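You operate a simulated robot arm through the tools that you are given. There is no shell and no other tool.

The job below is to be done with a simulated robot arm. You get a single attempt, and the scene is never put back.

## Task
Set the controls near the top of the tea table. At the end: the dispenser latch is turned to free; the cream tea brick (carton) from the top of the tea table stands on top of the clear cover; the cup warmer switch is switched on; the cup warmer dial is turned to 60C; the green box from the top of the tea table stands where the cream tea brick stood; whatever was shut is shut again. Leave all else as you found it, and nothing knocked over.
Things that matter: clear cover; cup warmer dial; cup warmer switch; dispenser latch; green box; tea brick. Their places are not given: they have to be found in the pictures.

The check looks at the end state, three seconds after you hand in, the way a careful person would. Anything else that was tipped, shoved, dropped, spilled or broken makes it a failure. A push-on lid holds only when it is set on centred and level and pressed home; a screw cap is set on level and turned clockwise until tight.

## Robot
A 6-joint arm with a two-finger parallel gripper, fixed in place. Base frame: the origin is at the foot of the arm, x ahead of it, y to its left, z up; the work surface is at about z = 0. Units: mm, degrees, N and s.
With the tool pointing down near the work surface it reaches from about 140 to 580 mm from the base axis. Its first joint turns from -66.0 to 66.0 degrees. Payload 2.1 kg.
Tool frame: the origin (TCP) lies between the finger pads and is the grasp point; the fingertips stand 30 mm ahead of it; z points along the fingers, y is the line along which they close. The gripper opens to 94 mm. The fingers are 28 mm wide and 10 mm thick; the gripper's body (50 by 96 mm) begins 55 mm behind the TCP.
Orientation is that of the tool frame in the base frame, as [roll, pitch, yaw] about the fixed x, y, z axes, in that order (R = Rz(yaw) Ry(pitch) Rx(roll)). With the fingers straight down and closing along the base's y, the tool's x points along the base's -x, its y along +y and its z along -z.

## Interface
- The arm moves only by the tool nudge_tool. Its argument "rows" is text: rows parted by semicolons, each of 7 numbers parted by spaces: the turn, a rotation vector about the tool's x, y, z in units of 6 degrees (1.0 is 6 degrees), then the shift along the tool's x, y, z in units of 20 mm (1.0 is 20 mm), then the closure, from 0 (fully open) to 1 (shut). In form: rx ry rz tx ty tz fingers; .... A call has 1 to 20 rows; each row shifts and turns the commanded pose from where the row before left it, along the tool's axes as they then stand. A call with a number of a shift or a turn outside -1 to 1 is refused whole. Rows are played at 5 a second. More than 50 mm and 8.6 degrees between two rows, or a gripper value outside its range, and nothing of the call is played. Where a pose cannot be reached the arm comes as near as it can. A force on the tool above 40 N (or 10 N above the force at the start of the call, whichever is more), or a blocked arm, ends the call early, and 0.2 s more pass. The fingers move at their own pace (about 72 mm/s each) and stop on an object; they squeeze with about 29 N. The grip force told is the motor's: it shows also when the fingers shut on nothing. Time passes only in rows, and 0.2 s behind the last, so rows that do not move let the fingers close. The reply holds the time, the measured pose of the TCP, the force on the tool along the base axes, the opening and the grip force, in the units named above and with some noise, with the torque about the TCP (base axes, N m) and any sound that the robot's microphone picked up.
- Cameras (640 x 400 px; columns grow to the right, rows downward): "scene" is fixed at [41.6, -365.8, 476.8]; the picture's right is [0.86, -0.50, 0.00], its down [-0.32, -0.55, -0.77] and it looks along [0.39, 0.67, -0.63] (base axes); focal length 223 px, centre (320, 200). "wrist" rides on the gripper at [76, 14, -102] in the tool frame; the picture's right is [-0.18, 0.98, 0.00], its down [-0.75, -0.14, -0.64] and it looks along [-0.63, -0.12, 0.77] (tool axes); focal length 243 px, centre (320, 200).
- camera(camera): a new picture of that camera. No time passes.
- probe_pixels(camera, pixels): for up to 12 pixels [column, row] of the newest picture of that camera ("zoom" is the newest enlarged one), the place [x, y, z] in the base frame of the surface seen there, good to about 2 mm. No time passes.
- zoom(camera, box): a new picture of the part [left, top, right, bottom] of that camera's present view, enlarged. No time passes.
- hand_in(): hands the job in; it is judged then, once.

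Leave the gripper open and the arm clear of the work at the hand-in unless told otherwise.

The tools are called after ">>>" as name(argument=value, ...) on one line, values as JSON. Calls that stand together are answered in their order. nudge_tool: Moves the arm, as the interface text tells. Its arguments: {"type":"object","properties":{"rows":{"type":"string"}},"required":["rows"]} The other tools are called the same way: camera (camera) takes a picture; probe_pixels (camera, pixels) gives the place of the surface under pixels of a picture; zoom (camera, box) takes an enlarged picture of a part of a camera's view; hand_in () hands the job in.

At the start:

```text
time_s: 0.0
tcp_pos: [337.1, 119.6, 338.2]
orientation: [180.0, 0.0, -179.9]
contact_force: [-0.2, -0.5, -1.2]
wrist_torque: [-0.01, 0.03, -0.02]
opening: 94.1
finger_force: 0.1
```

scene: 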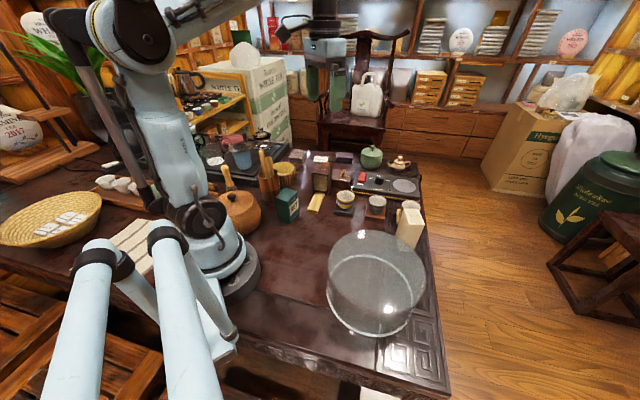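
wrist: 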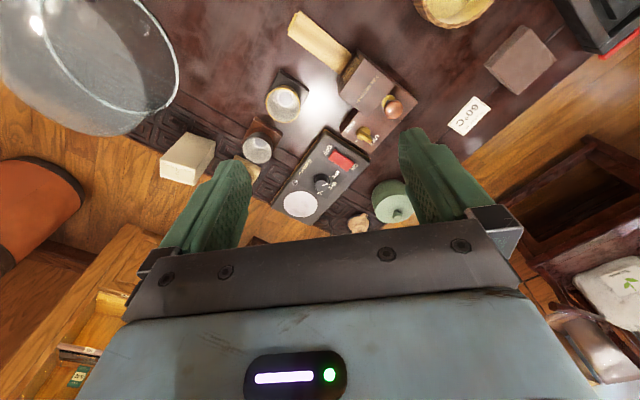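

I start by looking closely at the scene. In the scene picture a clear cover is near (375,280), a cream carton near (410,228), a green box near (288,205), and a control plate near (385,183). I'll zoom in on these.

>>> zoom(camera="scene", box=[250, 130, 450, 255])

>>> zoom(camera="wrist", box=[230, 60, 430, 240])

>>> zoom(camera="scene", box=[300, 200, 460, 350])

```text
3.20 times, centred on (350, 192) of scene
```

zoom: 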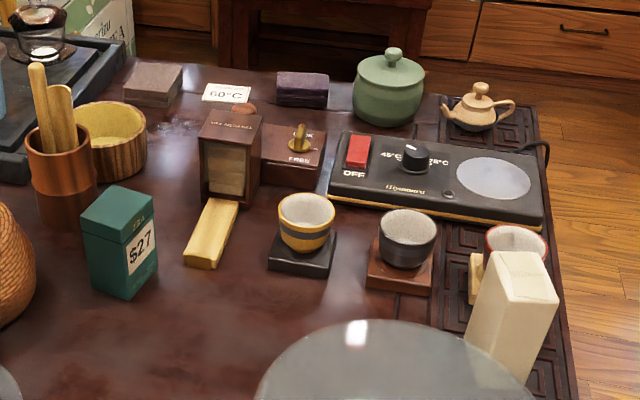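

```text
2.22 times, centred on (330, 150) of wrist
```

zoom: 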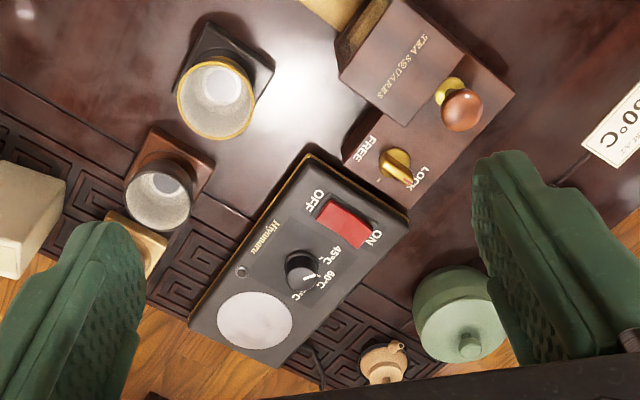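

```text
2.67 times, centred on (380, 275) of scene
```

zoom: 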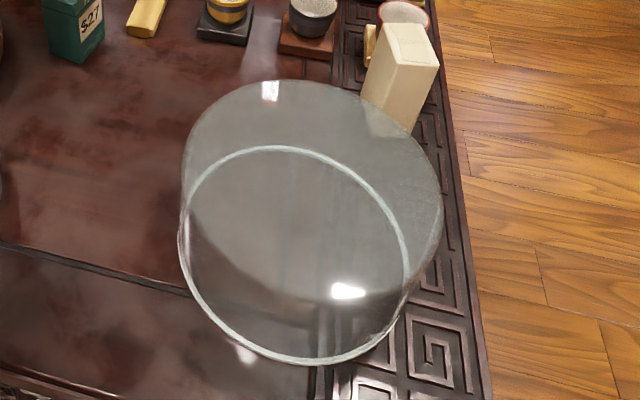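

I see the layout: green box "$27", carton at right of the cover, switch, dial, and latch. Next I probe the places of the key objects in the scene picture (full view pixels).

>>> camera(camera="scene")

>>> probe_pixels(camera="scene", pixels=[[375, 250], [350, 250], [400, 250], [375, 235], [340, 270], [415, 270], [375, 290], [375, 320], [335, 300], [405, 310], [375, 330], [300, 260]])

>>> zoom(camera="scene", box=[380, 190, 444, 255])

```text
taken
```

scene: 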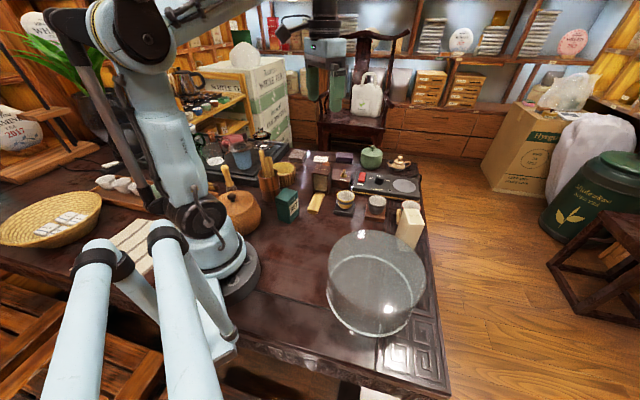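

```text
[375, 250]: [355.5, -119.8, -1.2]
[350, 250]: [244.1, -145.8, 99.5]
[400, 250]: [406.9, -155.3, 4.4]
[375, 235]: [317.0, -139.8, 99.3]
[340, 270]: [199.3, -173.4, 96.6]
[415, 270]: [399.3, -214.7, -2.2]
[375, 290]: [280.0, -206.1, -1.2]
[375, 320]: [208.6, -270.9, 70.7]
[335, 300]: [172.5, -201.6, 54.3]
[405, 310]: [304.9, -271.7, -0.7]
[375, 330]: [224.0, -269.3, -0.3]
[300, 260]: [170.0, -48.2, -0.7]
```

```text
6.15 times, centred on (412, 222) of scene
```

zoom: 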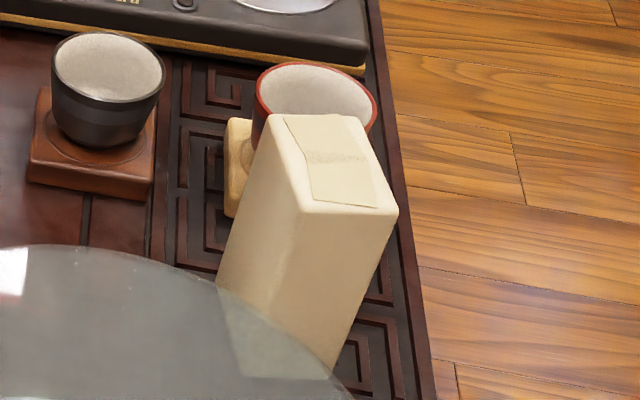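

The cover is see-through; some probes catch its top at about z=99. I probe more points over its rim and top to fit its centre, and probe the carton.

>>> probe_pixels(camera="scene", pixels=[[329, 275], [332, 255], [340, 245], [355, 235], [365, 232], [390, 234], [410, 245], [420, 258], [425, 275], [423, 285], [380, 238], [370, 242]])

>>> zoom(camera="scene", box=[380, 190, 444, 255])

>>> probe_pixels(camera="zoom", pixels=[[285, 125], [350, 125], [385, 205], [305, 200], [335, 160], [270, 200], [240, 250], [340, 260], [310, 320], [345, 340], [280, 150], [385, 240]])

```text
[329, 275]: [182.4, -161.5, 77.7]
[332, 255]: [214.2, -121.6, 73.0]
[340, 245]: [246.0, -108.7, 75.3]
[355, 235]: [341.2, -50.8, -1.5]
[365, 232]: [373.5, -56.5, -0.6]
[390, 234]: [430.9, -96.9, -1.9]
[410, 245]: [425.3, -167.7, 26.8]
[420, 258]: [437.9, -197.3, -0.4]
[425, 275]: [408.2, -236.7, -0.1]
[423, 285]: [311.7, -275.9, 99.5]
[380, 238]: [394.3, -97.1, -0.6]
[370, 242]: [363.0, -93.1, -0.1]
```

```text
6.15 times, centred on (412, 222) of scene
```

zoom: 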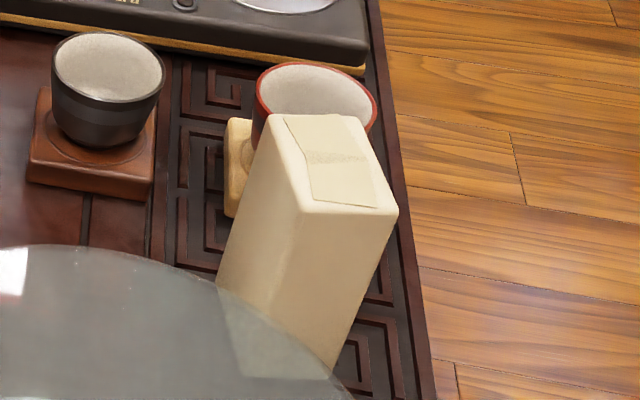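

```text
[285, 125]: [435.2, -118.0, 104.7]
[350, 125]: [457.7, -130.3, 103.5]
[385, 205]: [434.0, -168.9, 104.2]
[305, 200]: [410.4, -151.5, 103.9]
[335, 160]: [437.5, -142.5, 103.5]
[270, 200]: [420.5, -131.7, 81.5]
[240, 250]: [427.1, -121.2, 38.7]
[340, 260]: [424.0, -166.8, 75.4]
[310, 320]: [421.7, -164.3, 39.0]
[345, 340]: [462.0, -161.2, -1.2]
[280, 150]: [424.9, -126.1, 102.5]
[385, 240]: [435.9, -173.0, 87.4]
```

The carton's top is at z≈104, and the cover is a cylinder about 91 mm in radius centred near (266,-196) with its top at z≈99. Now I zoom in on the controls.

>>> zoom(camera="scene", box=[305, 150, 385, 215])

>>> probe_pixels(camera="zoom", pixels=[[230, 205], [225, 175], [240, 240], [380, 230], [390, 270], [545, 245], [540, 235], [530, 260], [150, 230], [80, 190], [300, 230], [420, 300]])

>>> zoom(camera="scene", box=[345, 155, 425, 205])

>>> probe_pixels(camera="zoom", pixels=[[110, 140], [100, 180], [120, 120], [240, 150], [245, 190], [255, 165], [350, 180], [480, 160], [60, 170], [600, 230], [560, 130], [150, 100]])

```text
6.15 times, centred on (345, 182) of scene
```

zoom: 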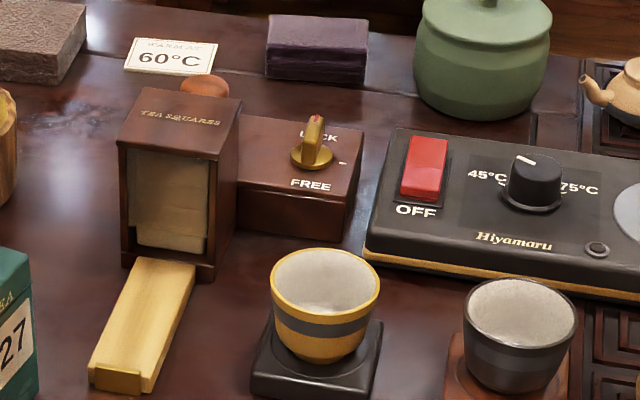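

```text
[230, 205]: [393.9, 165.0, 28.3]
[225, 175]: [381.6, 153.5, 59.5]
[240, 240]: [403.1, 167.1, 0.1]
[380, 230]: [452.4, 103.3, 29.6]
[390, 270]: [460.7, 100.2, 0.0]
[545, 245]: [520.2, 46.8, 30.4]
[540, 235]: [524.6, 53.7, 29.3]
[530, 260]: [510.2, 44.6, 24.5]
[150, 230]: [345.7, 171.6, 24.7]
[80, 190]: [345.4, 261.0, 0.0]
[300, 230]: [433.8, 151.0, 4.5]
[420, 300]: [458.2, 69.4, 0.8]
```

```text
8.00 times, centred on (385, 180) of scene
```

zoom: 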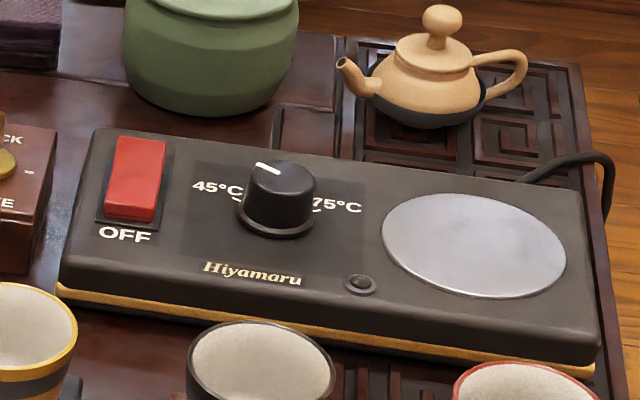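

```text
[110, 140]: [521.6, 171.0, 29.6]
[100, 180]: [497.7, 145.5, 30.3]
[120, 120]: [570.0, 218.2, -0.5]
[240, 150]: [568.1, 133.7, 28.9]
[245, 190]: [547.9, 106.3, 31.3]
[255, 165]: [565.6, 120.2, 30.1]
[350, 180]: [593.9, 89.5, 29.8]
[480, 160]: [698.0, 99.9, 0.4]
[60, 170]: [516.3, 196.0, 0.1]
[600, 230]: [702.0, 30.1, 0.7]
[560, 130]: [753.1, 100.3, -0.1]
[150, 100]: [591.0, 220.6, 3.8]
```

I want a closer look at the dial, switch and latch from above, so I zoom into the wrist view around (330,175) and (370,130).

>>> zoom(camera="wrist", box=[285, 140, 375, 200])

>>> probe_pixels(camera="zoom", pixels=[[285, 280], [330, 310], [250, 300], [390, 140], [345, 110], [440, 170], [500, 120], [400, 190], [350, 160]])

>>> zoom(camera="wrist", box=[335, 50, 425, 150])

>>> probe_pixels(camera="zoom", pixels=[[210, 330], [230, 370], [190, 350], [250, 390], [180, 380], [240, 340], [400, 180], [300, 240], [370, 240], [150, 100]])

```text
6.67 times, centred on (330, 170) of wrist
```

zoom: 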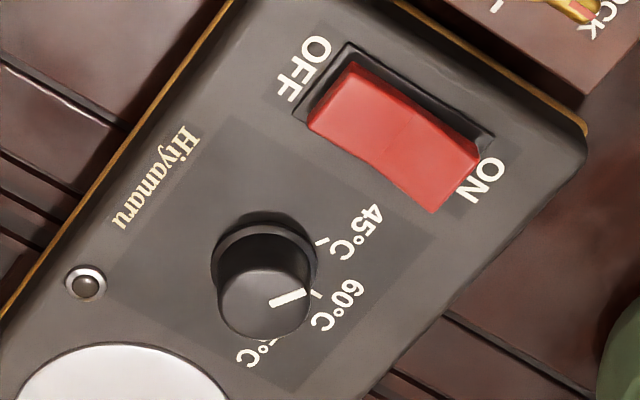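

```text
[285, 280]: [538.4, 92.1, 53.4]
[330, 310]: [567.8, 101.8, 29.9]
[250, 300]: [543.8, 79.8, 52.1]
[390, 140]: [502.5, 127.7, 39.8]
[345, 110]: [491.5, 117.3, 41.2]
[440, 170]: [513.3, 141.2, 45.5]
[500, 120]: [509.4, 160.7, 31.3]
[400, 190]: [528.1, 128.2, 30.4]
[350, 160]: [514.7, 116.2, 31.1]
```

```text
4.00 times, centred on (380, 100) of wrist
```

zoom: 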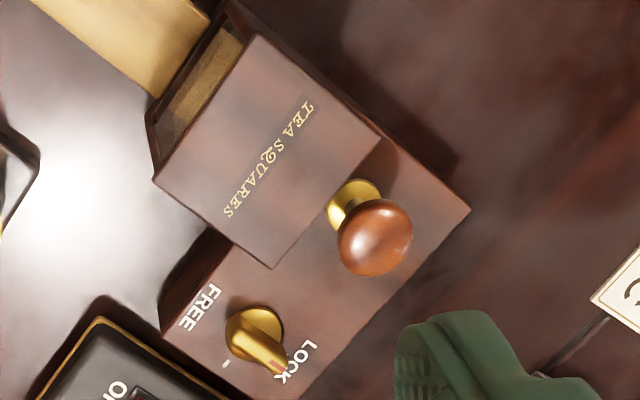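

```text
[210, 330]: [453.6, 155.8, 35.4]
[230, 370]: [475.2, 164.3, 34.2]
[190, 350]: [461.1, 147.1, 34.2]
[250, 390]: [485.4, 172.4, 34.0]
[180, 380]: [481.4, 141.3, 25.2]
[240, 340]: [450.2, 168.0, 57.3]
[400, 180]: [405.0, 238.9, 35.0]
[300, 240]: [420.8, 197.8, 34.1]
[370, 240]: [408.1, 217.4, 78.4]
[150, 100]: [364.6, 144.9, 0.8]
```

The dial points toward 45°C, the rocker's ON end (around (513,142)) is raised, and the latch points to LOCK. I move the open gripper lower, to about (400,140,180), well above everything, for a nearer look.

>>> nudge_tool(rows="0 0 0 -0.395 0.125 0.9875 0;0 0 0 -0.395 0.125 0.9875 0;0 0 0 -0.395 0.125 0.9875 0;0 0 0 -0.395 0.125 0.9875 0;0 0 0 -0.395 0.125 0.9875 0;0 0 0 -0.395 0.125 0.9875 0;0 0 0 -0.395 0.125 0.9875 0;0 0 0 -0.395 0.125 0.9875 0")

>>> camera(camera="wrist")

```text
time_s: 1.8
tcp_pos: [399.5, 140.6, 179.8]
orientation: [-180.0, 0.0, -180.0]
contact_force: [0.1, 0.4, 0.5]
wrist_torque: [0.02, 0.0, -0.04]
opening: 93.9
finger_force: 0.0
```

```text
taken
```

wrist: 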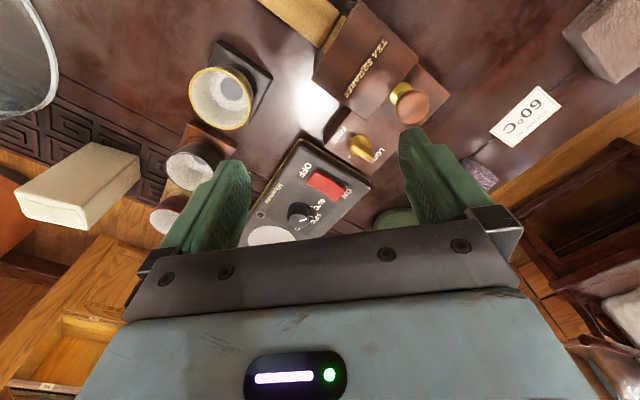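

The dial is at (299,215), switch (327,185), latch (362,148). I zoom into these.

>>> zoom(camera="wrist", box=[260, 160, 380, 245])

>>> probe_pixels(camera="zoom", pixels=[[212, 275], [200, 260], [235, 290], [170, 290], [290, 230], [270, 280], [380, 130], [330, 100], [420, 170], [300, 95], [450, 170], [250, 340]])

>>> zoom(camera="wrist", box=[310, 60, 450, 170])

>>> probe_pixels(camera="zoom", pixels=[[235, 400], [260, 430], [220, 440], [300, 440], [200, 420], [180, 400], [300, 340], [130, 330], [460, 230], [430, 160], [200, 30], [30, 80]])

```text
4.71 times, centred on (320, 202) of wrist
```

zoom: 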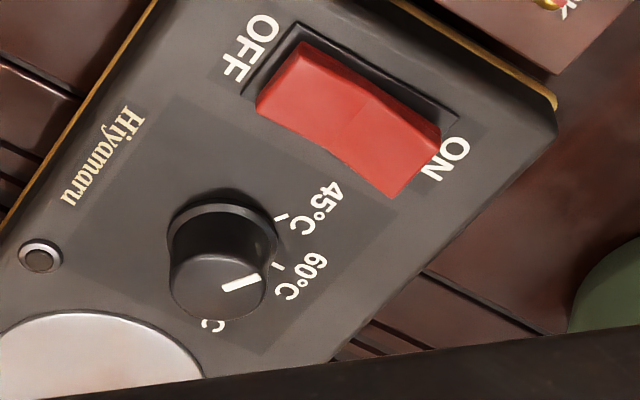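

```text
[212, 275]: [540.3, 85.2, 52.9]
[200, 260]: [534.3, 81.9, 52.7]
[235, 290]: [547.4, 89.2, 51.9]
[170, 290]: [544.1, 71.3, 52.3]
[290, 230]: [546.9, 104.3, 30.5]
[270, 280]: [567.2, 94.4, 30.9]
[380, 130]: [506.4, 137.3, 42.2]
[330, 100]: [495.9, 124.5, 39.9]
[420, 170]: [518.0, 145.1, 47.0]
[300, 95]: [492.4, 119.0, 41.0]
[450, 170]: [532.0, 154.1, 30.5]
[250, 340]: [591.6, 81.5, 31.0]
```

```text
3.64 times, centred on (380, 115) of wrist
```

zoom: 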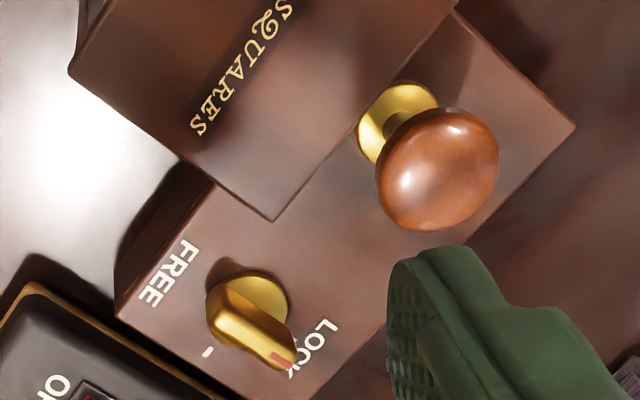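

```text
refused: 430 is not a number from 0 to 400
```

I probe the latch area again within the picture limits, and zoom strongly on the latch in the scene view to find its tick marks.

>>> probe_pixels(camera="zoom", pixels=[[225, 315], [280, 358], [250, 270], [207, 352], [312, 342], [168, 273], [275, 215], [120, 310], [570, 125], [430, 160], [320, 385], [400, 100]])

>>> zoom(camera="scene", box=[328, 160, 358, 180])

>>> zoom(camera="wrist", box=[340, 115, 400, 170])

```text
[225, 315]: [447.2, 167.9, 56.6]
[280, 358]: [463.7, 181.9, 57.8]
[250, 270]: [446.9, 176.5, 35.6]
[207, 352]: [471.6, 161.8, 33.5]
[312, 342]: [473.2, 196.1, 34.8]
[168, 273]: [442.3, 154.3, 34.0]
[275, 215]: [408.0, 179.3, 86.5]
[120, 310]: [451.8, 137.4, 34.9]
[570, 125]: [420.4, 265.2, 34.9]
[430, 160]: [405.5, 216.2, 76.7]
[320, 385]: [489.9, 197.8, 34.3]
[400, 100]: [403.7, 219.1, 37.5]
```

```text
16.00 times, centred on (343, 170) of scene
```

zoom: 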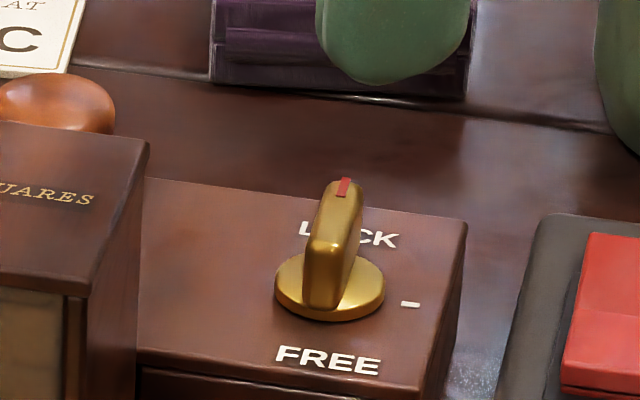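

```text
7.27 times, centred on (370, 142) of wrist
```

zoom: 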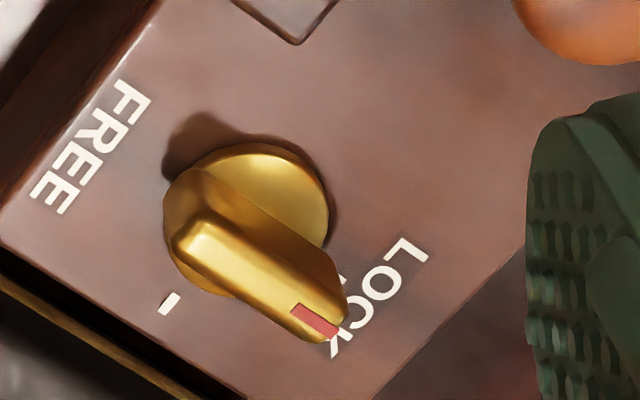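

Ticks show at LOCK (12 o'clock of its label) and at 3 o'clock, so FREE appears to be a clockwise quarter turn. I re-zoom the dial to probe its ticks and pointer line precisely.

>>> zoom(camera="wrist", box=[285, 190, 345, 235])

>>> probe_pixels(camera="zoom", pixels=[[160, 265], [212, 258], [165, 285], [305, 165], [300, 240], [80, 250], [255, 260], [170, 335], [165, 205], [180, 240], [230, 250], [200, 320]])

```text
8.89 times, centred on (315, 212) of wrist
```

zoom: 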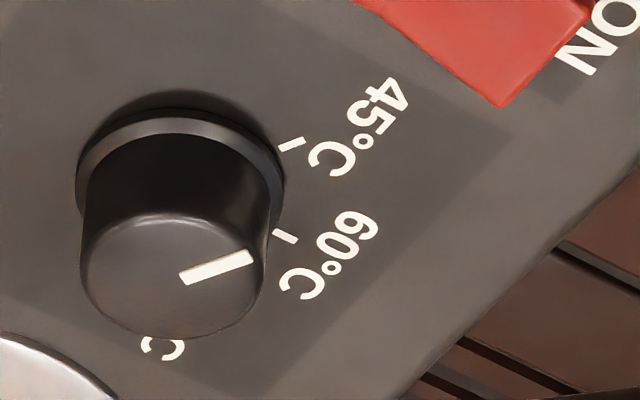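

```text
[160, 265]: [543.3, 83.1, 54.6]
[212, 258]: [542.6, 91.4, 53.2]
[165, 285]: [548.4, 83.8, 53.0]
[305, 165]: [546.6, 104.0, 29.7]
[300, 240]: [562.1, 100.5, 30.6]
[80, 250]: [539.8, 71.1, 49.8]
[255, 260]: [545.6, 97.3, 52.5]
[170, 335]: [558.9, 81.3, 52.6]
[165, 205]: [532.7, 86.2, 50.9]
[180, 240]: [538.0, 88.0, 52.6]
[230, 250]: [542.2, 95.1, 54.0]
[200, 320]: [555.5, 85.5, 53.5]
```

The dial's pointer is at about 103° in the base frame, the 45 tick ~102° and the 60 tick ~43°, so a clockwise turn of ~60° is needed. The latch centre is near (457,175), lever along ~53°. I turn the tool by +53° yaw in place, then shift to above the latch at z≈140 with the fingers partly closed.

>>> nudge_tool(rows="0 0 -0.981 0 0 0 0.3;0 0 -0.981 0 0 0 0.6;0 0 -0.981 0 0 0 0.6;0 0 -0.981 0 0 0 0.6;0 0 -0.981 0 0 0 0.6;0 0 -0.981 0 0 0 0.6;0 0 -0.981 0 0 0 0.6;0 0 -0.981 0 0 0 0.6;0 0 -0.981 0 0 0 0.6;0 0 0 -0.766 -0.3225 0 0.6;0 0 0 -0.766 -0.3225 0 0.6;0 0 0 -0.766 -0.3225 0.5 0.6;0 0 0 -0.766 -0.3225 0.5 0.6")

>>> camera(camera="wrist")

>>> zoom(camera="wrist", box=[250, 90, 400, 190])

```text
time_s: 4.6
tcp_pos: [456.9, 172.5, 161.9]
orientation: [-180.0, 0.0, -127.1]
contact_force: [1.5, -0.1, -0.2]
wrist_torque: [0.02, -0.02, 0.02]
opening: 37.4
finger_force: 0.1
```

```text
taken
```

wrist: 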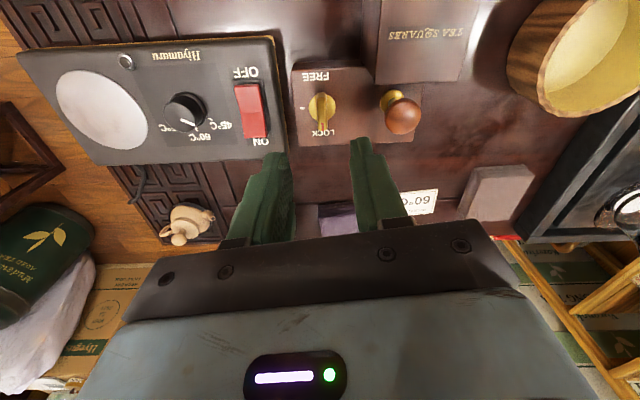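

```text
4.00 times, centred on (325, 140) of wrist
```

zoom: 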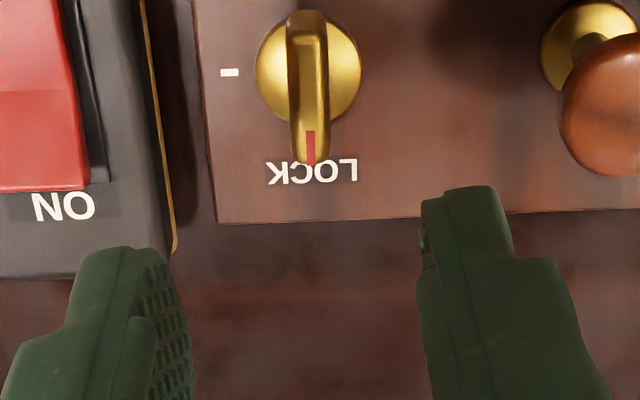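

The view is nearly aligned with the panels now. I zoom and probe the latch, its tick, and the dispenser's edges for an exact centre and angle.

>>> zoom(camera="wrist", box=[285, 65, 365, 145])

>>> probe_pixels(camera="zoom", pixels=[[245, 170], [305, 170], [270, 165], [270, 215], [258, 120], [280, 125], [130, 190], [225, 250], [340, 250], [110, 350], [440, 345], [250, 60]])

```text
5.00 times, centred on (325, 105) of wrist
```

zoom: 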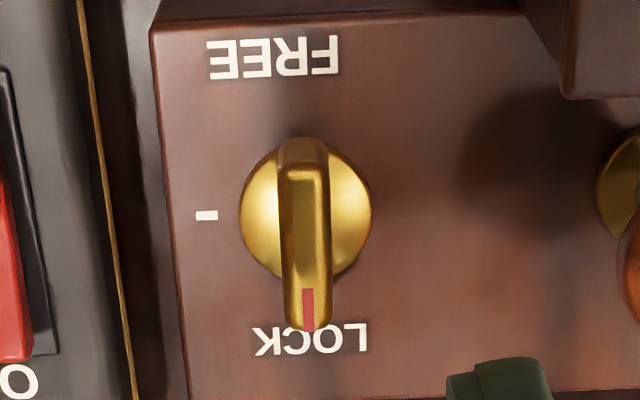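

```text
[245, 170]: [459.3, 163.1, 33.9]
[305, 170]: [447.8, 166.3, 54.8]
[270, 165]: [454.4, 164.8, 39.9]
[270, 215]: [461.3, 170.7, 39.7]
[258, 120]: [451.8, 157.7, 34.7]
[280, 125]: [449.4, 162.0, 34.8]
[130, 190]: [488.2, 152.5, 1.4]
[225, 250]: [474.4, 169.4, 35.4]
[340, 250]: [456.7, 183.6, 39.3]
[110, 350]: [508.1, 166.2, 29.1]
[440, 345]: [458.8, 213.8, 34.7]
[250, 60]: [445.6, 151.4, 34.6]
```

Latch centre is (456.5,175), matching. I descend to z≈90 just above the lever with a small centring shift.

>>> nudge_tool(rows="0 0 0 -0.09 0.08 0.9 0.6;0 0 0 0 0 0.9 0.6;0 0 0 0 0 0.9 0.6;0 0 0 0 0 0.9 0.6;0 0 0 0 0 0 0.6")

>>> camera(camera="wrist")

>>> zoom(camera="wrist", box=[250, 90, 400, 200])

```text
time_s: 5.8
tcp_pos: [458.6, 175.7, 89.6]
orientation: [179.9, 0.0, -126.9]
contact_force: [0.0, -0.2, -0.6]
wrist_torque: [-0.01, -0.01, -0.01]
opening: 37.6
finger_force: 0.1
```

```text
taken
```

wrist: 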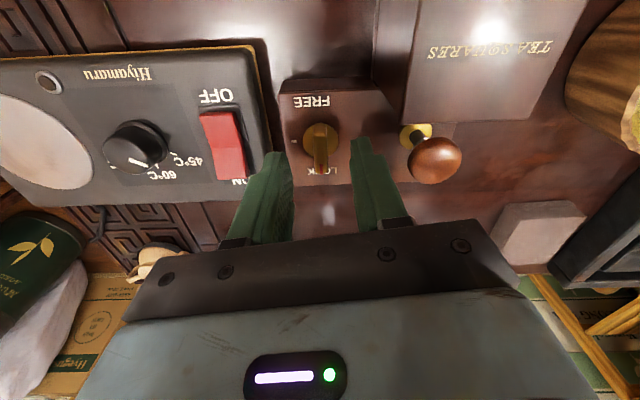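

```text
3.64 times, centred on (325, 145) of wrist
```

zoom: 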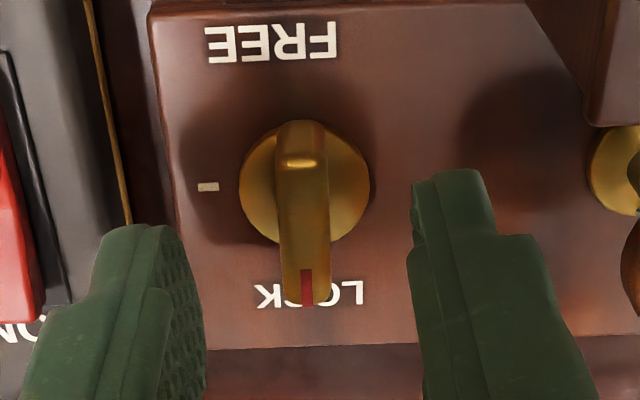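

The lever sits between the fingers. I shift ~2 mm along tool x, descend to z≈72 and close on the lever.

>>> nudge_tool(rows="0 0 0 0.1 0.03 0.44 0.6;0 0 0 0 0 0.44 0.6;0 0 0 0 0 0 0.6;0 0 0 0 0 0 1;0 0 0 0 0 0 1;0 0 0 0 0 0 1")

>>> zoom(camera="wrist", box=[230, 80, 410, 200])

```text
time_s: 7.2
tcp_pos: [455.9, 171.5, 70.2]
orientation: [180.0, 0.0, -127.2]
contact_force: [-3.4, -0.1, -5.5]
wrist_torque: [0.25, -0.14, -1.15]
opening: 11.5
finger_force: 44.9
```

```text
3.33 times, centred on (320, 140) of wrist
```

zoom: 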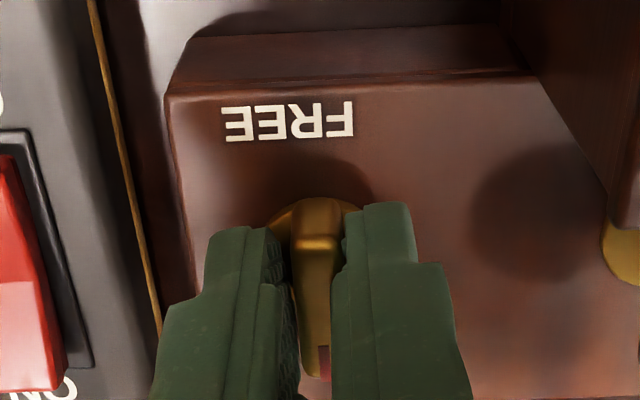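

The lever is gripped (opening 11.5). I now turn clockwise (positive about tool z) in 30° first, watching force and torque.

>>> nudge_tool(rows="0 0 1 0 0 0 1;0 0 1 0 0 0 1;0 0 1 0 0 0 1;0 0 1 0 0 0 1;0 0 1 0 0 0 1")

>>> zoom(camera="wrist", box=[230, 80, 410, 200])

```text
time_s: 8.4
tcp_pos: [455.4, 174.5, 69.7]
orientation: [-180.0, -0.2, -157.1]
contact_force: [-13.2, 0.1, -24.9]
wrist_torque: [-0.06, 0.16, 0.02]
opening: 8.8
finger_force: 42.2
```

```text
3.33 times, centred on (320, 140) of wrist
```

zoom: 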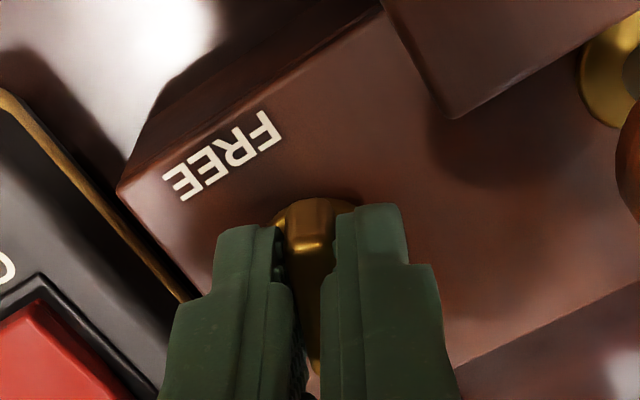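

The lever follows. The vertical force is -25 N, possibly fingertips bearing on the disc, so I raise 2 mm and read again.

>>> nudge_tool(rows="0 0 0 0 0 -0.1 1;0 0 0 0 0 0 1")

```text
time_s: 9.0
tcp_pos: [456.1, 173.8, 73.3]
orientation: [179.8, 0.1, -157.0]
contact_force: [-4.0, 6.6, -27.1]
wrist_torque: [0.06, 0.11, 0.02]
opening: 8.8
finger_force: 42.3
```

The pull is along z from the squeeze. I relax the fingers briefly, and regrip at this angle to clear the strain.

>>> nudge_tool(rows="0 0 0 0 0 0 0.8;0 0 0 0 0 0 0.8;0 0 0 0 0 0 0.8")

>>> zoom(camera="wrist", box=[230, 80, 410, 200])

```text
time_s: 9.8
tcp_pos: [455.2, 173.2, 73.5]
orientation: [-180.0, 0.1, -157.0]
contact_force: [0.3, -0.2, 0.0]
wrist_torque: [0.01, 0.0, 0.0]
opening: 18.6
finger_force: 0.1
```

```text
3.33 times, centred on (320, 140) of wrist
```

zoom: 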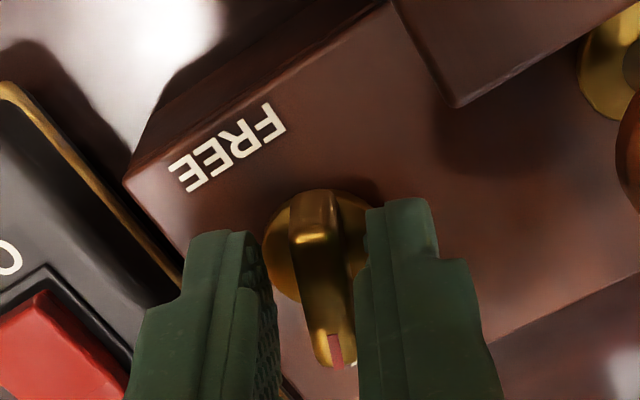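

The lever stays where it was turned and is centred between the fingers. I regrip and turn a further 30°.

>>> nudge_tool(rows="0 0 0 0 0 0.05 1;0 0 0 0 0 0 1;0 0 1 0 0 0 1;0 0 1 0 0 0 1;0 0 1 0 0 0 1;0 0 1 0 0 0 1;0 0 1 0 0 0 1")

>>> zoom(camera="wrist", box=[230, 80, 410, 200])

```text
time_s: 11.4
tcp_pos: [454.4, 174.3, 73.2]
orientation: [179.7, -0.1, 173.1]
contact_force: [-4.1, 21.5, 22.8]
wrist_torque: [0.27, -0.64, 0.05]
opening: 8.9
finger_force: 42.9
```

```text
3.33 times, centred on (320, 140) of wrist
```

zoom: 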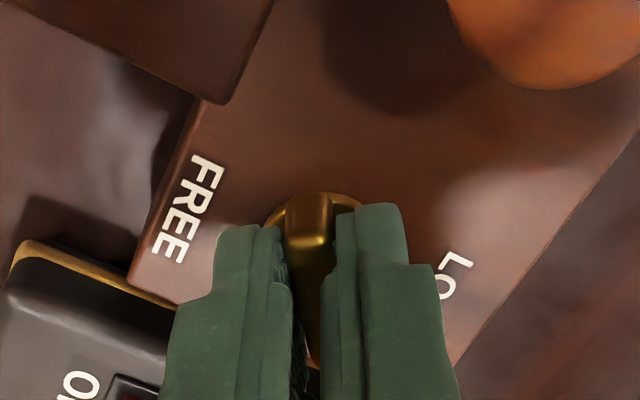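

At ψ≈173 (60° turned), a sideways +y force of 21 N shows the axis is slightly to +y. I shift 1.5 mm that way and turn 30° more, toward the tick.

>>> nudge_tool(rows="0 0 0 0 0.08 0.03 1;0 0 1 0 0 0 1;0 0 1 0 0 0 1;0 0 1 0 0 0 1;0 0 1 0 0 0 1;0 0 1 0 0 0 1;0 0 0 0 0 0 1")

>>> zoom(camera="wrist", box=[230, 80, 410, 200])

```text
time_s: 13.0
tcp_pos: [455.3, 176.5, 72.3]
orientation: [179.9, -0.1, 142.9]
contact_force: [-2.6, 13.3, 21.8]
wrist_torque: [0.7, 0.67, 0.03]
opening: 9.0
finger_force: 42.6
```

```text
3.33 times, centred on (320, 140) of wrist
```

zoom: 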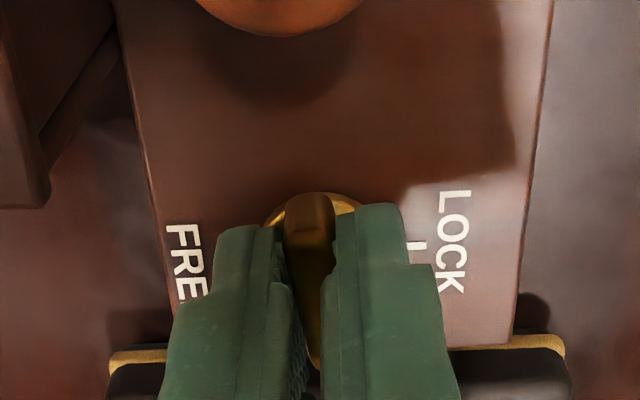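

The lever has followed to 90° (ψ=143). I turn 6° more to feel whether there is an end stop here.

>>> nudge_tool(rows="0 0 1 0 0 0 1;0 0 0 0 0 0 1")

```text
time_s: 13.6
tcp_pos: [457.3, 175.3, 72.2]
orientation: [179.9, -0.1, 137.0]
contact_force: [0.3, 15.8, 10.1]
wrist_torque: [0.4, 0.19, 0.01]
opening: 8.8
finger_force: 42.5
```

No torque. I release the lever and look where it points.

>>> nudge_tool(rows="0 0 0 0 0 0 0.6;0 0 0 0 0 0 0.6;0 0 0 0 0 -0.9 0.6;0 0 0 0 0 -0.9 0.6;0 0 0 0 0 0 0.6")

>>> zoom(camera="wrist", box=[240, 90, 400, 190])

>>> zoom(camera="scene", box=[320, 155, 370, 185])

```text
time_s: 14.8
tcp_pos: [454.9, 174.3, 108.8]
orientation: [-180.0, 0.1, 137.0]
contact_force: [0.0, 0.0, 0.7]
wrist_torque: [0.03, 0.03, -0.01]
opening: 37.5
finger_force: 0.1
```

```text
4.00 times, centred on (320, 140) of wrist
```

zoom: 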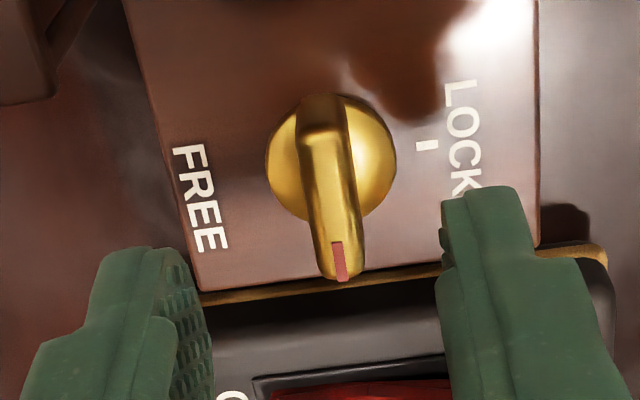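

```text
12.80 times, centred on (345, 170) of scene
```

zoom: 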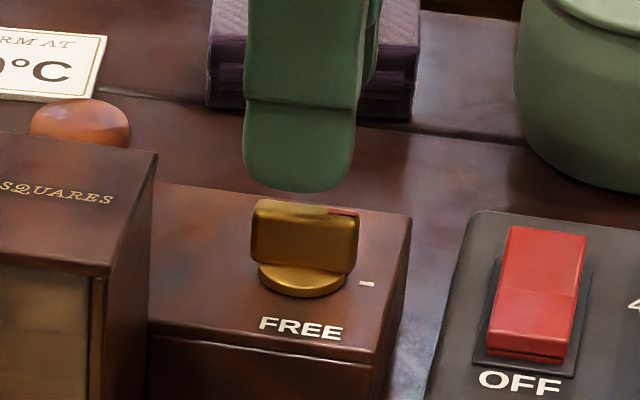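

The lever now points at the tick at 3 o'clock. I probe along its top to measure its angle, along with the LOCK tick.

>>> zoom(camera="wrist", box=[290, 105, 370, 165])

>>> probe_pixels(camera="zoom", pixels=[[335, 170], [345, 200], [355, 240], [365, 290], [370, 320], [300, 200], [315, 260], [330, 310], [375, 200], [390, 290], [510, 150], [225, 180]])

```text
6.67 times, centred on (330, 135) of wrist
```

zoom: 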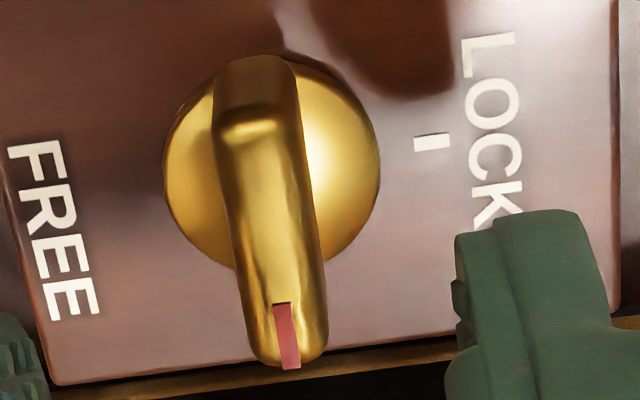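

```text
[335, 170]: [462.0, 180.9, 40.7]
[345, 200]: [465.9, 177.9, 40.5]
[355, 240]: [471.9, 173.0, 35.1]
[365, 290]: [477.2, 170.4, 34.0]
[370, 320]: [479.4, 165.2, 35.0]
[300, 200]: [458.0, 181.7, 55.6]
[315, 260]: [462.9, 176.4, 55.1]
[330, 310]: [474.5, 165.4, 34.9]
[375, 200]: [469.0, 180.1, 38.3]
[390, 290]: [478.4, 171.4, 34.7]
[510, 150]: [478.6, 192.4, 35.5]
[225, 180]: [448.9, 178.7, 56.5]
```

I probe points along the lever's centreline and its two edges.

>>> probe_pixels(camera="zoom", pixels=[[258, 140], [262, 180], [270, 230], [276, 270], [283, 310], [290, 355], [228, 200], [245, 300], [298, 170], [318, 290], [432, 142], [320, 340]])

```text
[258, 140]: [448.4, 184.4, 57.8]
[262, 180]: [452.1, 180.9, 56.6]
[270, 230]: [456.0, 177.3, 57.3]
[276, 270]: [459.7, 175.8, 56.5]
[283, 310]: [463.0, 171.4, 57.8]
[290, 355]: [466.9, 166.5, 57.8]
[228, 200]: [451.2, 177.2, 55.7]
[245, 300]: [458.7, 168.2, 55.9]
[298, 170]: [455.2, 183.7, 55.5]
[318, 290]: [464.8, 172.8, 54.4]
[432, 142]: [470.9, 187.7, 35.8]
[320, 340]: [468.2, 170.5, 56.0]
```

The lever's centreline is at about -44°, and the panel's edges turn out to lie at ~45°, so it has turned about 90°, onto the tick. I regrip it and turn a further 9° to test for the end stop.

>>> nudge_tool(rows="0 0 0 0 0 0.9 0.6;0 0 0 0 0 0.9 0.6;0 0 0 0 0 0 0.6;0 0 0 0 0 0 1;0 0 0 0 0 0 1;0 0 0 0 0 0 1")

>>> nudge_tool(rows="0 0 0.75 0 0 0 1;0 0 0.75 0 0 0 1;0 0 0 0 0 0 1")

>>> zoom(camera="wrist", box=[230, 80, 410, 200])

```text
time_s: 16.2
tcp_pos: [456.4, 176.1, 70.8]
orientation: [179.9, 0.0, 137.1]
contact_force: [9.3, 5.9, -7.8]
wrist_torque: [0.26, 0.06, 0.0]
opening: 8.9
finger_force: 42.6
```

```text
time_s: 17.0
tcp_pos: [456.0, 175.0, 72.0]
orientation: [179.9, 0.1, 128.1]
contact_force: [8.2, 12.9, -3.8]
wrist_torque: [-0.76, -0.69, 1.3]
opening: 11.4
finger_force: 44.8
```

```text
3.33 times, centred on (320, 140) of wrist
```

zoom: 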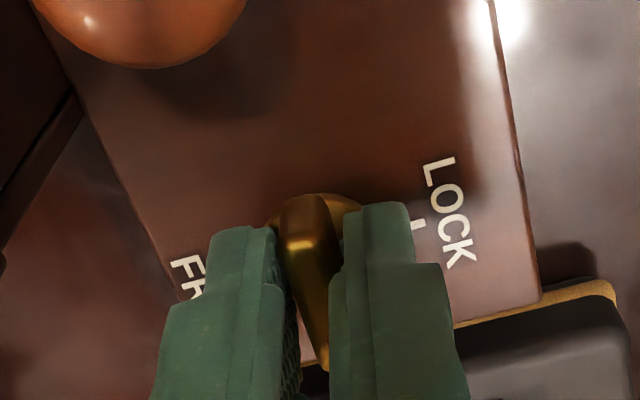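

A stop resists with 1.3 N·m, the mirror of the LOCK end, so the lever is at FREE. I open, rise, turn to ψ=135, and go above the ON end of the rocker at about (512,140) with the fingers shut.

>>> nudge_tool(rows="0 0 0 0 0 0 0.6;0 0 0 0 0 0 0.6;0 0 0 0 0 -0.9 0.6;0 0 0 0 0 -0.9 0.6;0 0 0 0 0 -0.9 0.6;0 0 -0.6 0 0 0 1;0 0 -0.57 0 0 0 1;0 0 0 -0.804 0.195 0 1;0 0 0 -0.804 0.195 0 1;0 0 0 -0.804 0.195 0 1;0 0 0 -0.804 0.195 0 1;0 0 0 0 0 0 1")

>>> camera(camera="wrist")

>>> zoom(camera="scene", box=[310, 140, 420, 210])

```text
time_s: 19.6
tcp_pos: [512.6, 141.3, 126.6]
orientation: [-180.0, 0.0, 135.0]
contact_force: [0.1, -0.5, 1.0]
wrist_torque: [-0.02, -0.01, -0.02]
opening: 0.0
finger_force: 29.4
```

```text
taken
```

wrist: 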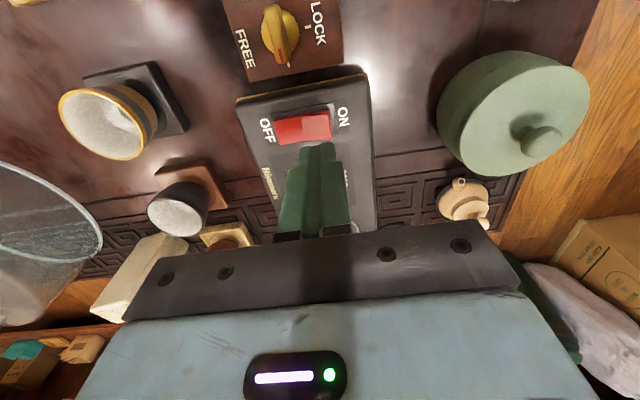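

```text
5.71 times, centred on (365, 175) of scene
```

zoom: 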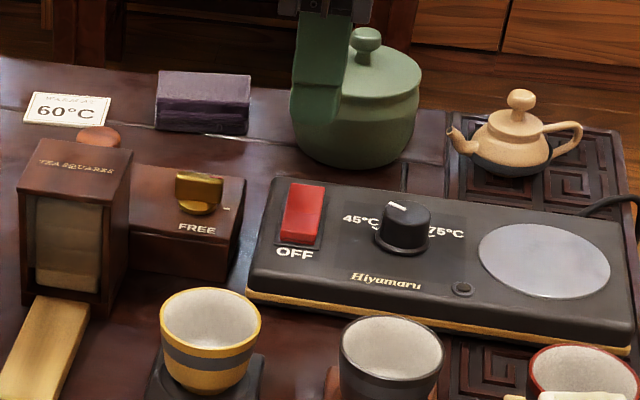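

The latch shows FREE. I zoom to check that the press point (projected at about (320,126)) is on the ON half of the rocker.

>>> zoom(camera="wrist", box=[260, 90, 360, 160])

>>> probe_pixels(camera="zoom", pixels=[[440, 215], [400, 190], [430, 280], [340, 210], [250, 230], [140, 260], [455, 290], [425, 165], [120, 220], [490, 330], [545, 250], [400, 240]])

```text
5.71 times, centred on (310, 125) of wrist
```

zoom: 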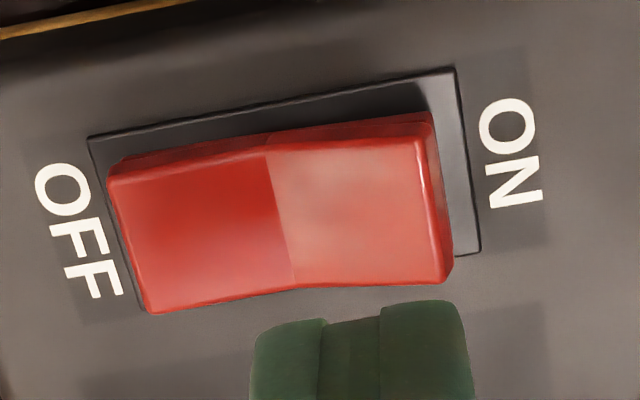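

```text
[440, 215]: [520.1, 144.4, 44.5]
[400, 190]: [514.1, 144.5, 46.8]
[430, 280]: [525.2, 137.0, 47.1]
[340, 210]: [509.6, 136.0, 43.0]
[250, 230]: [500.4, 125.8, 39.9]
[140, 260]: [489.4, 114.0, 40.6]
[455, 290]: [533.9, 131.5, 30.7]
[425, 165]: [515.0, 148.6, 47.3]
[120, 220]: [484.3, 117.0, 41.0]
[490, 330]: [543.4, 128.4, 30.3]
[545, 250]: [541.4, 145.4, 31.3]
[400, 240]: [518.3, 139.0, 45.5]
```

The ON half's raised end is at about (520,143), z≈47. I shift 4 mm along tool x, descend to just above it (TCP z≈80), then press in small steps.

>>> nudge_tool(rows="0 0 0 -0.2 -0.03 0.78 1;0 0 0 0 0 0.78 1;0 0 0 0 0 0.76 1;0 0 0 0 0 0 1")

>>> nudge_tool(rows="0 0 0 0 0 0.12 1;0 0 0 0 0 0.12 1;0 0 0 0 0 0.12 1;0 0 0 0 0 0 1")

```text
time_s: 20.6
tcp_pos: [513.1, 139.5, 79.2]
orientation: [-179.9, 0.0, 135.0]
contact_force: [-1.0, 0.1, 0.5]
wrist_torque: [0.02, -0.01, 0.01]
opening: 0.1
finger_force: 28.9
```

```text
time_s: 21.6
tcp_pos: [513.2, 137.2, 72.0]
orientation: [180.0, 0.1, 135.0]
contact_force: [-0.2, -0.3, -0.5]
wrist_torque: [0.0, -0.01, -0.04]
opening: 0.0
finger_force: 29.1
```

No contact force yet at z=72. I continue down 2 mm at a time.

>>> nudge_tool(rows="0 0 0 0 0 0.1 1;0 0 0 0 0 0.1 1;0 0 0 0 0 0 1")

>>> zoom(camera="wrist", box=[230, 90, 400, 200])

>>> zoom(camera="scene", box=[330, 140, 420, 205])

```text
time_s: 22.5
tcp_pos: [515.7, 137.1, 69.5]
orientation: [-179.9, -0.1, 135.0]
contact_force: [0.3, -0.4, 9.5]
wrist_torque: [0.07, -0.05, -0.01]
opening: 0.0
finger_force: 28.6
stopped in row 3: the force on the tool passed its limit at 42 N (the readings are from after the stop); the commanded pose is now the measured one
```

```text
3.64 times, centred on (315, 145) of wrist
```

zoom: 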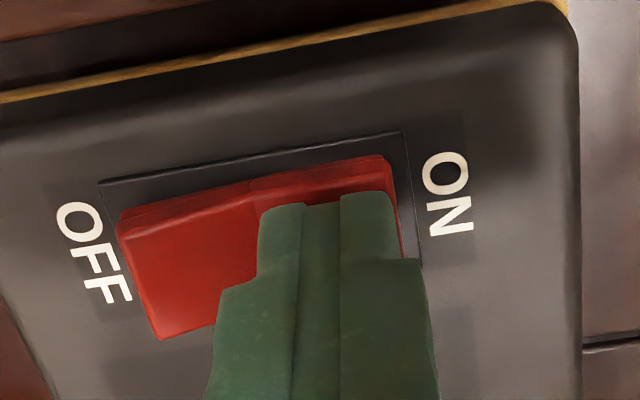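

```text
6.15 times, centred on (375, 172) of scene
```

zoom: 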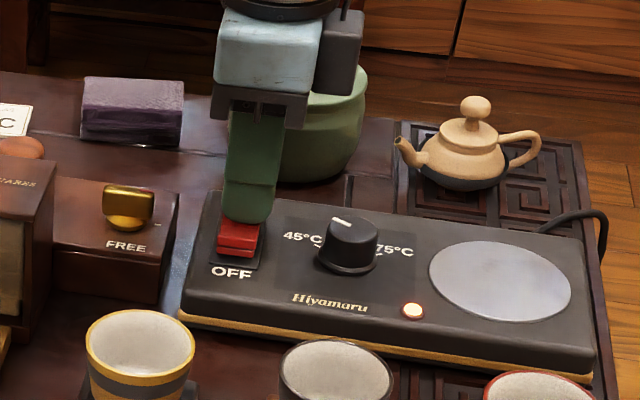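

The indicator lamp is lit: the warmer is on. I rise 50 mm, turn to ψ=200, and move above the dial at about (545,85) with the fingers opened to ~44 mm.

>>> nudge_tool(rows="0 0 0 0 0 -0.9 1;0 0 0 0 0 -0.9 1;0 0 0 0 0 -0.9 1;0 0 -0.985 0 0 0 1;0 0 -0.985 0 0 0 1;0 0 -0.985 0 0 0 1;0 0 -0.985 0 0 0 1;0 0 -0.985 0 0 0 1;0 0 -0.985 0 0 0 1;0 0 -0.985 0 0 0 1;0 0 -0.985 0 0 0 1;0 0 -0.985 0 0 0 1;0 0 -0.985 0 0 0 1;0 0 -0.985 0 0 0 1;0 0 0 -0.131 -0.755 0 0.53;0 0 0 -0.131 -0.755 0 0.53;0 0 0 -0.131 -0.755 0 0.53;0 0 0 -0.131 -0.755 0 0.53;0 0 0 0 0 0 0.53")

>>> camera(camera="wrist")

>>> zoom(camera="wrist", box=[260, 80, 380, 180])

>>> zoom(camera="scene", box=[310, 140, 420, 210])

```text
time_s: 26.5
tcp_pos: [544.2, 84.0, 123.9]
orientation: [-180.0, -0.1, -159.9]
contact_force: [0.1, 0.0, 0.6]
wrist_torque: [0.01, 0.01, -0.02]
opening: 44.3
finger_force: 0.0
```

```text
taken
```

wrist: 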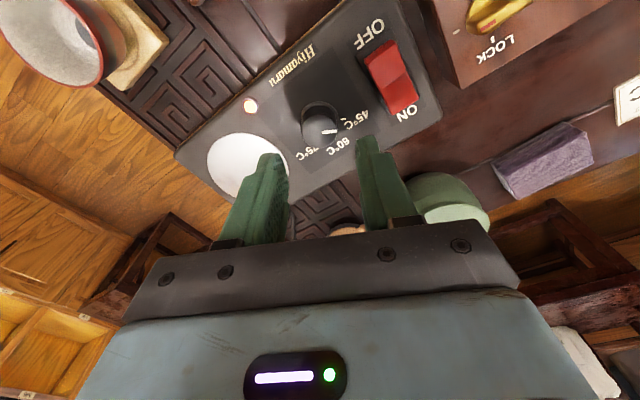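

```text
4.00 times, centred on (320, 130) of wrist
```

zoom: 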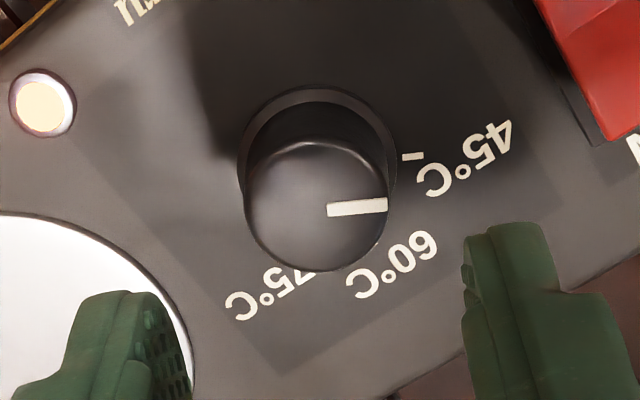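

```text
5.71 times, centred on (365, 175) of scene
```

zoom: 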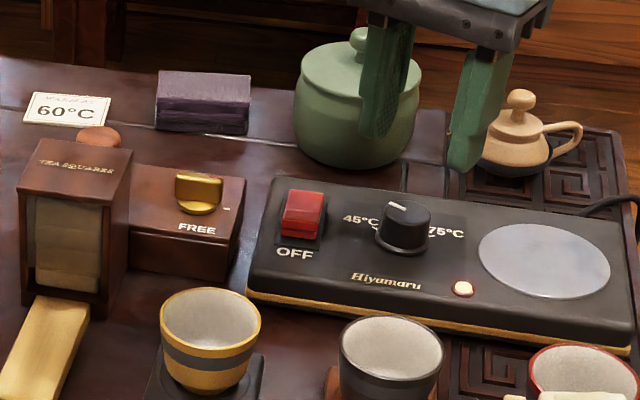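

The switch stays on. The dial's top centre (316,205 in zoom) matches the tool axis (320,205). I check the clearances to the green pot and the small teapot by probing them.

>>> probe_pixels(camera="scene", pixels=[[372, 150], [362, 158], [380, 158], [372, 146], [365, 168], [399, 157], [392, 163], [399, 165], [408, 162]])

>>> camera(camera="scene")

```text
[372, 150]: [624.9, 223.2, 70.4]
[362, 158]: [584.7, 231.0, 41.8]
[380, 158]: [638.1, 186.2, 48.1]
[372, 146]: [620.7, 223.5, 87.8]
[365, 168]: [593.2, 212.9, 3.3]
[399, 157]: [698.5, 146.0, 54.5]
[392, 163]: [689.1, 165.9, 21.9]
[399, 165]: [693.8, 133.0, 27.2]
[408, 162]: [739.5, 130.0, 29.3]
```

```text
taken
```

scene: 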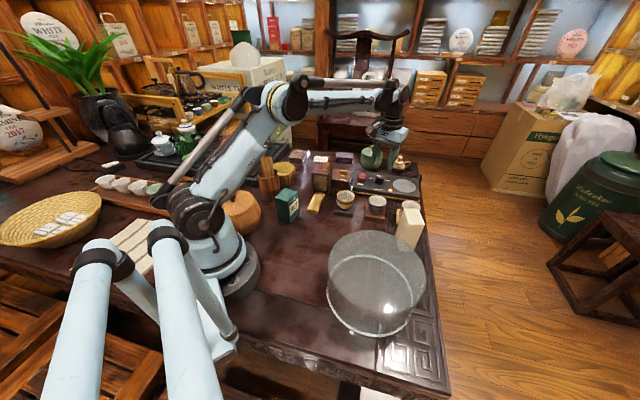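

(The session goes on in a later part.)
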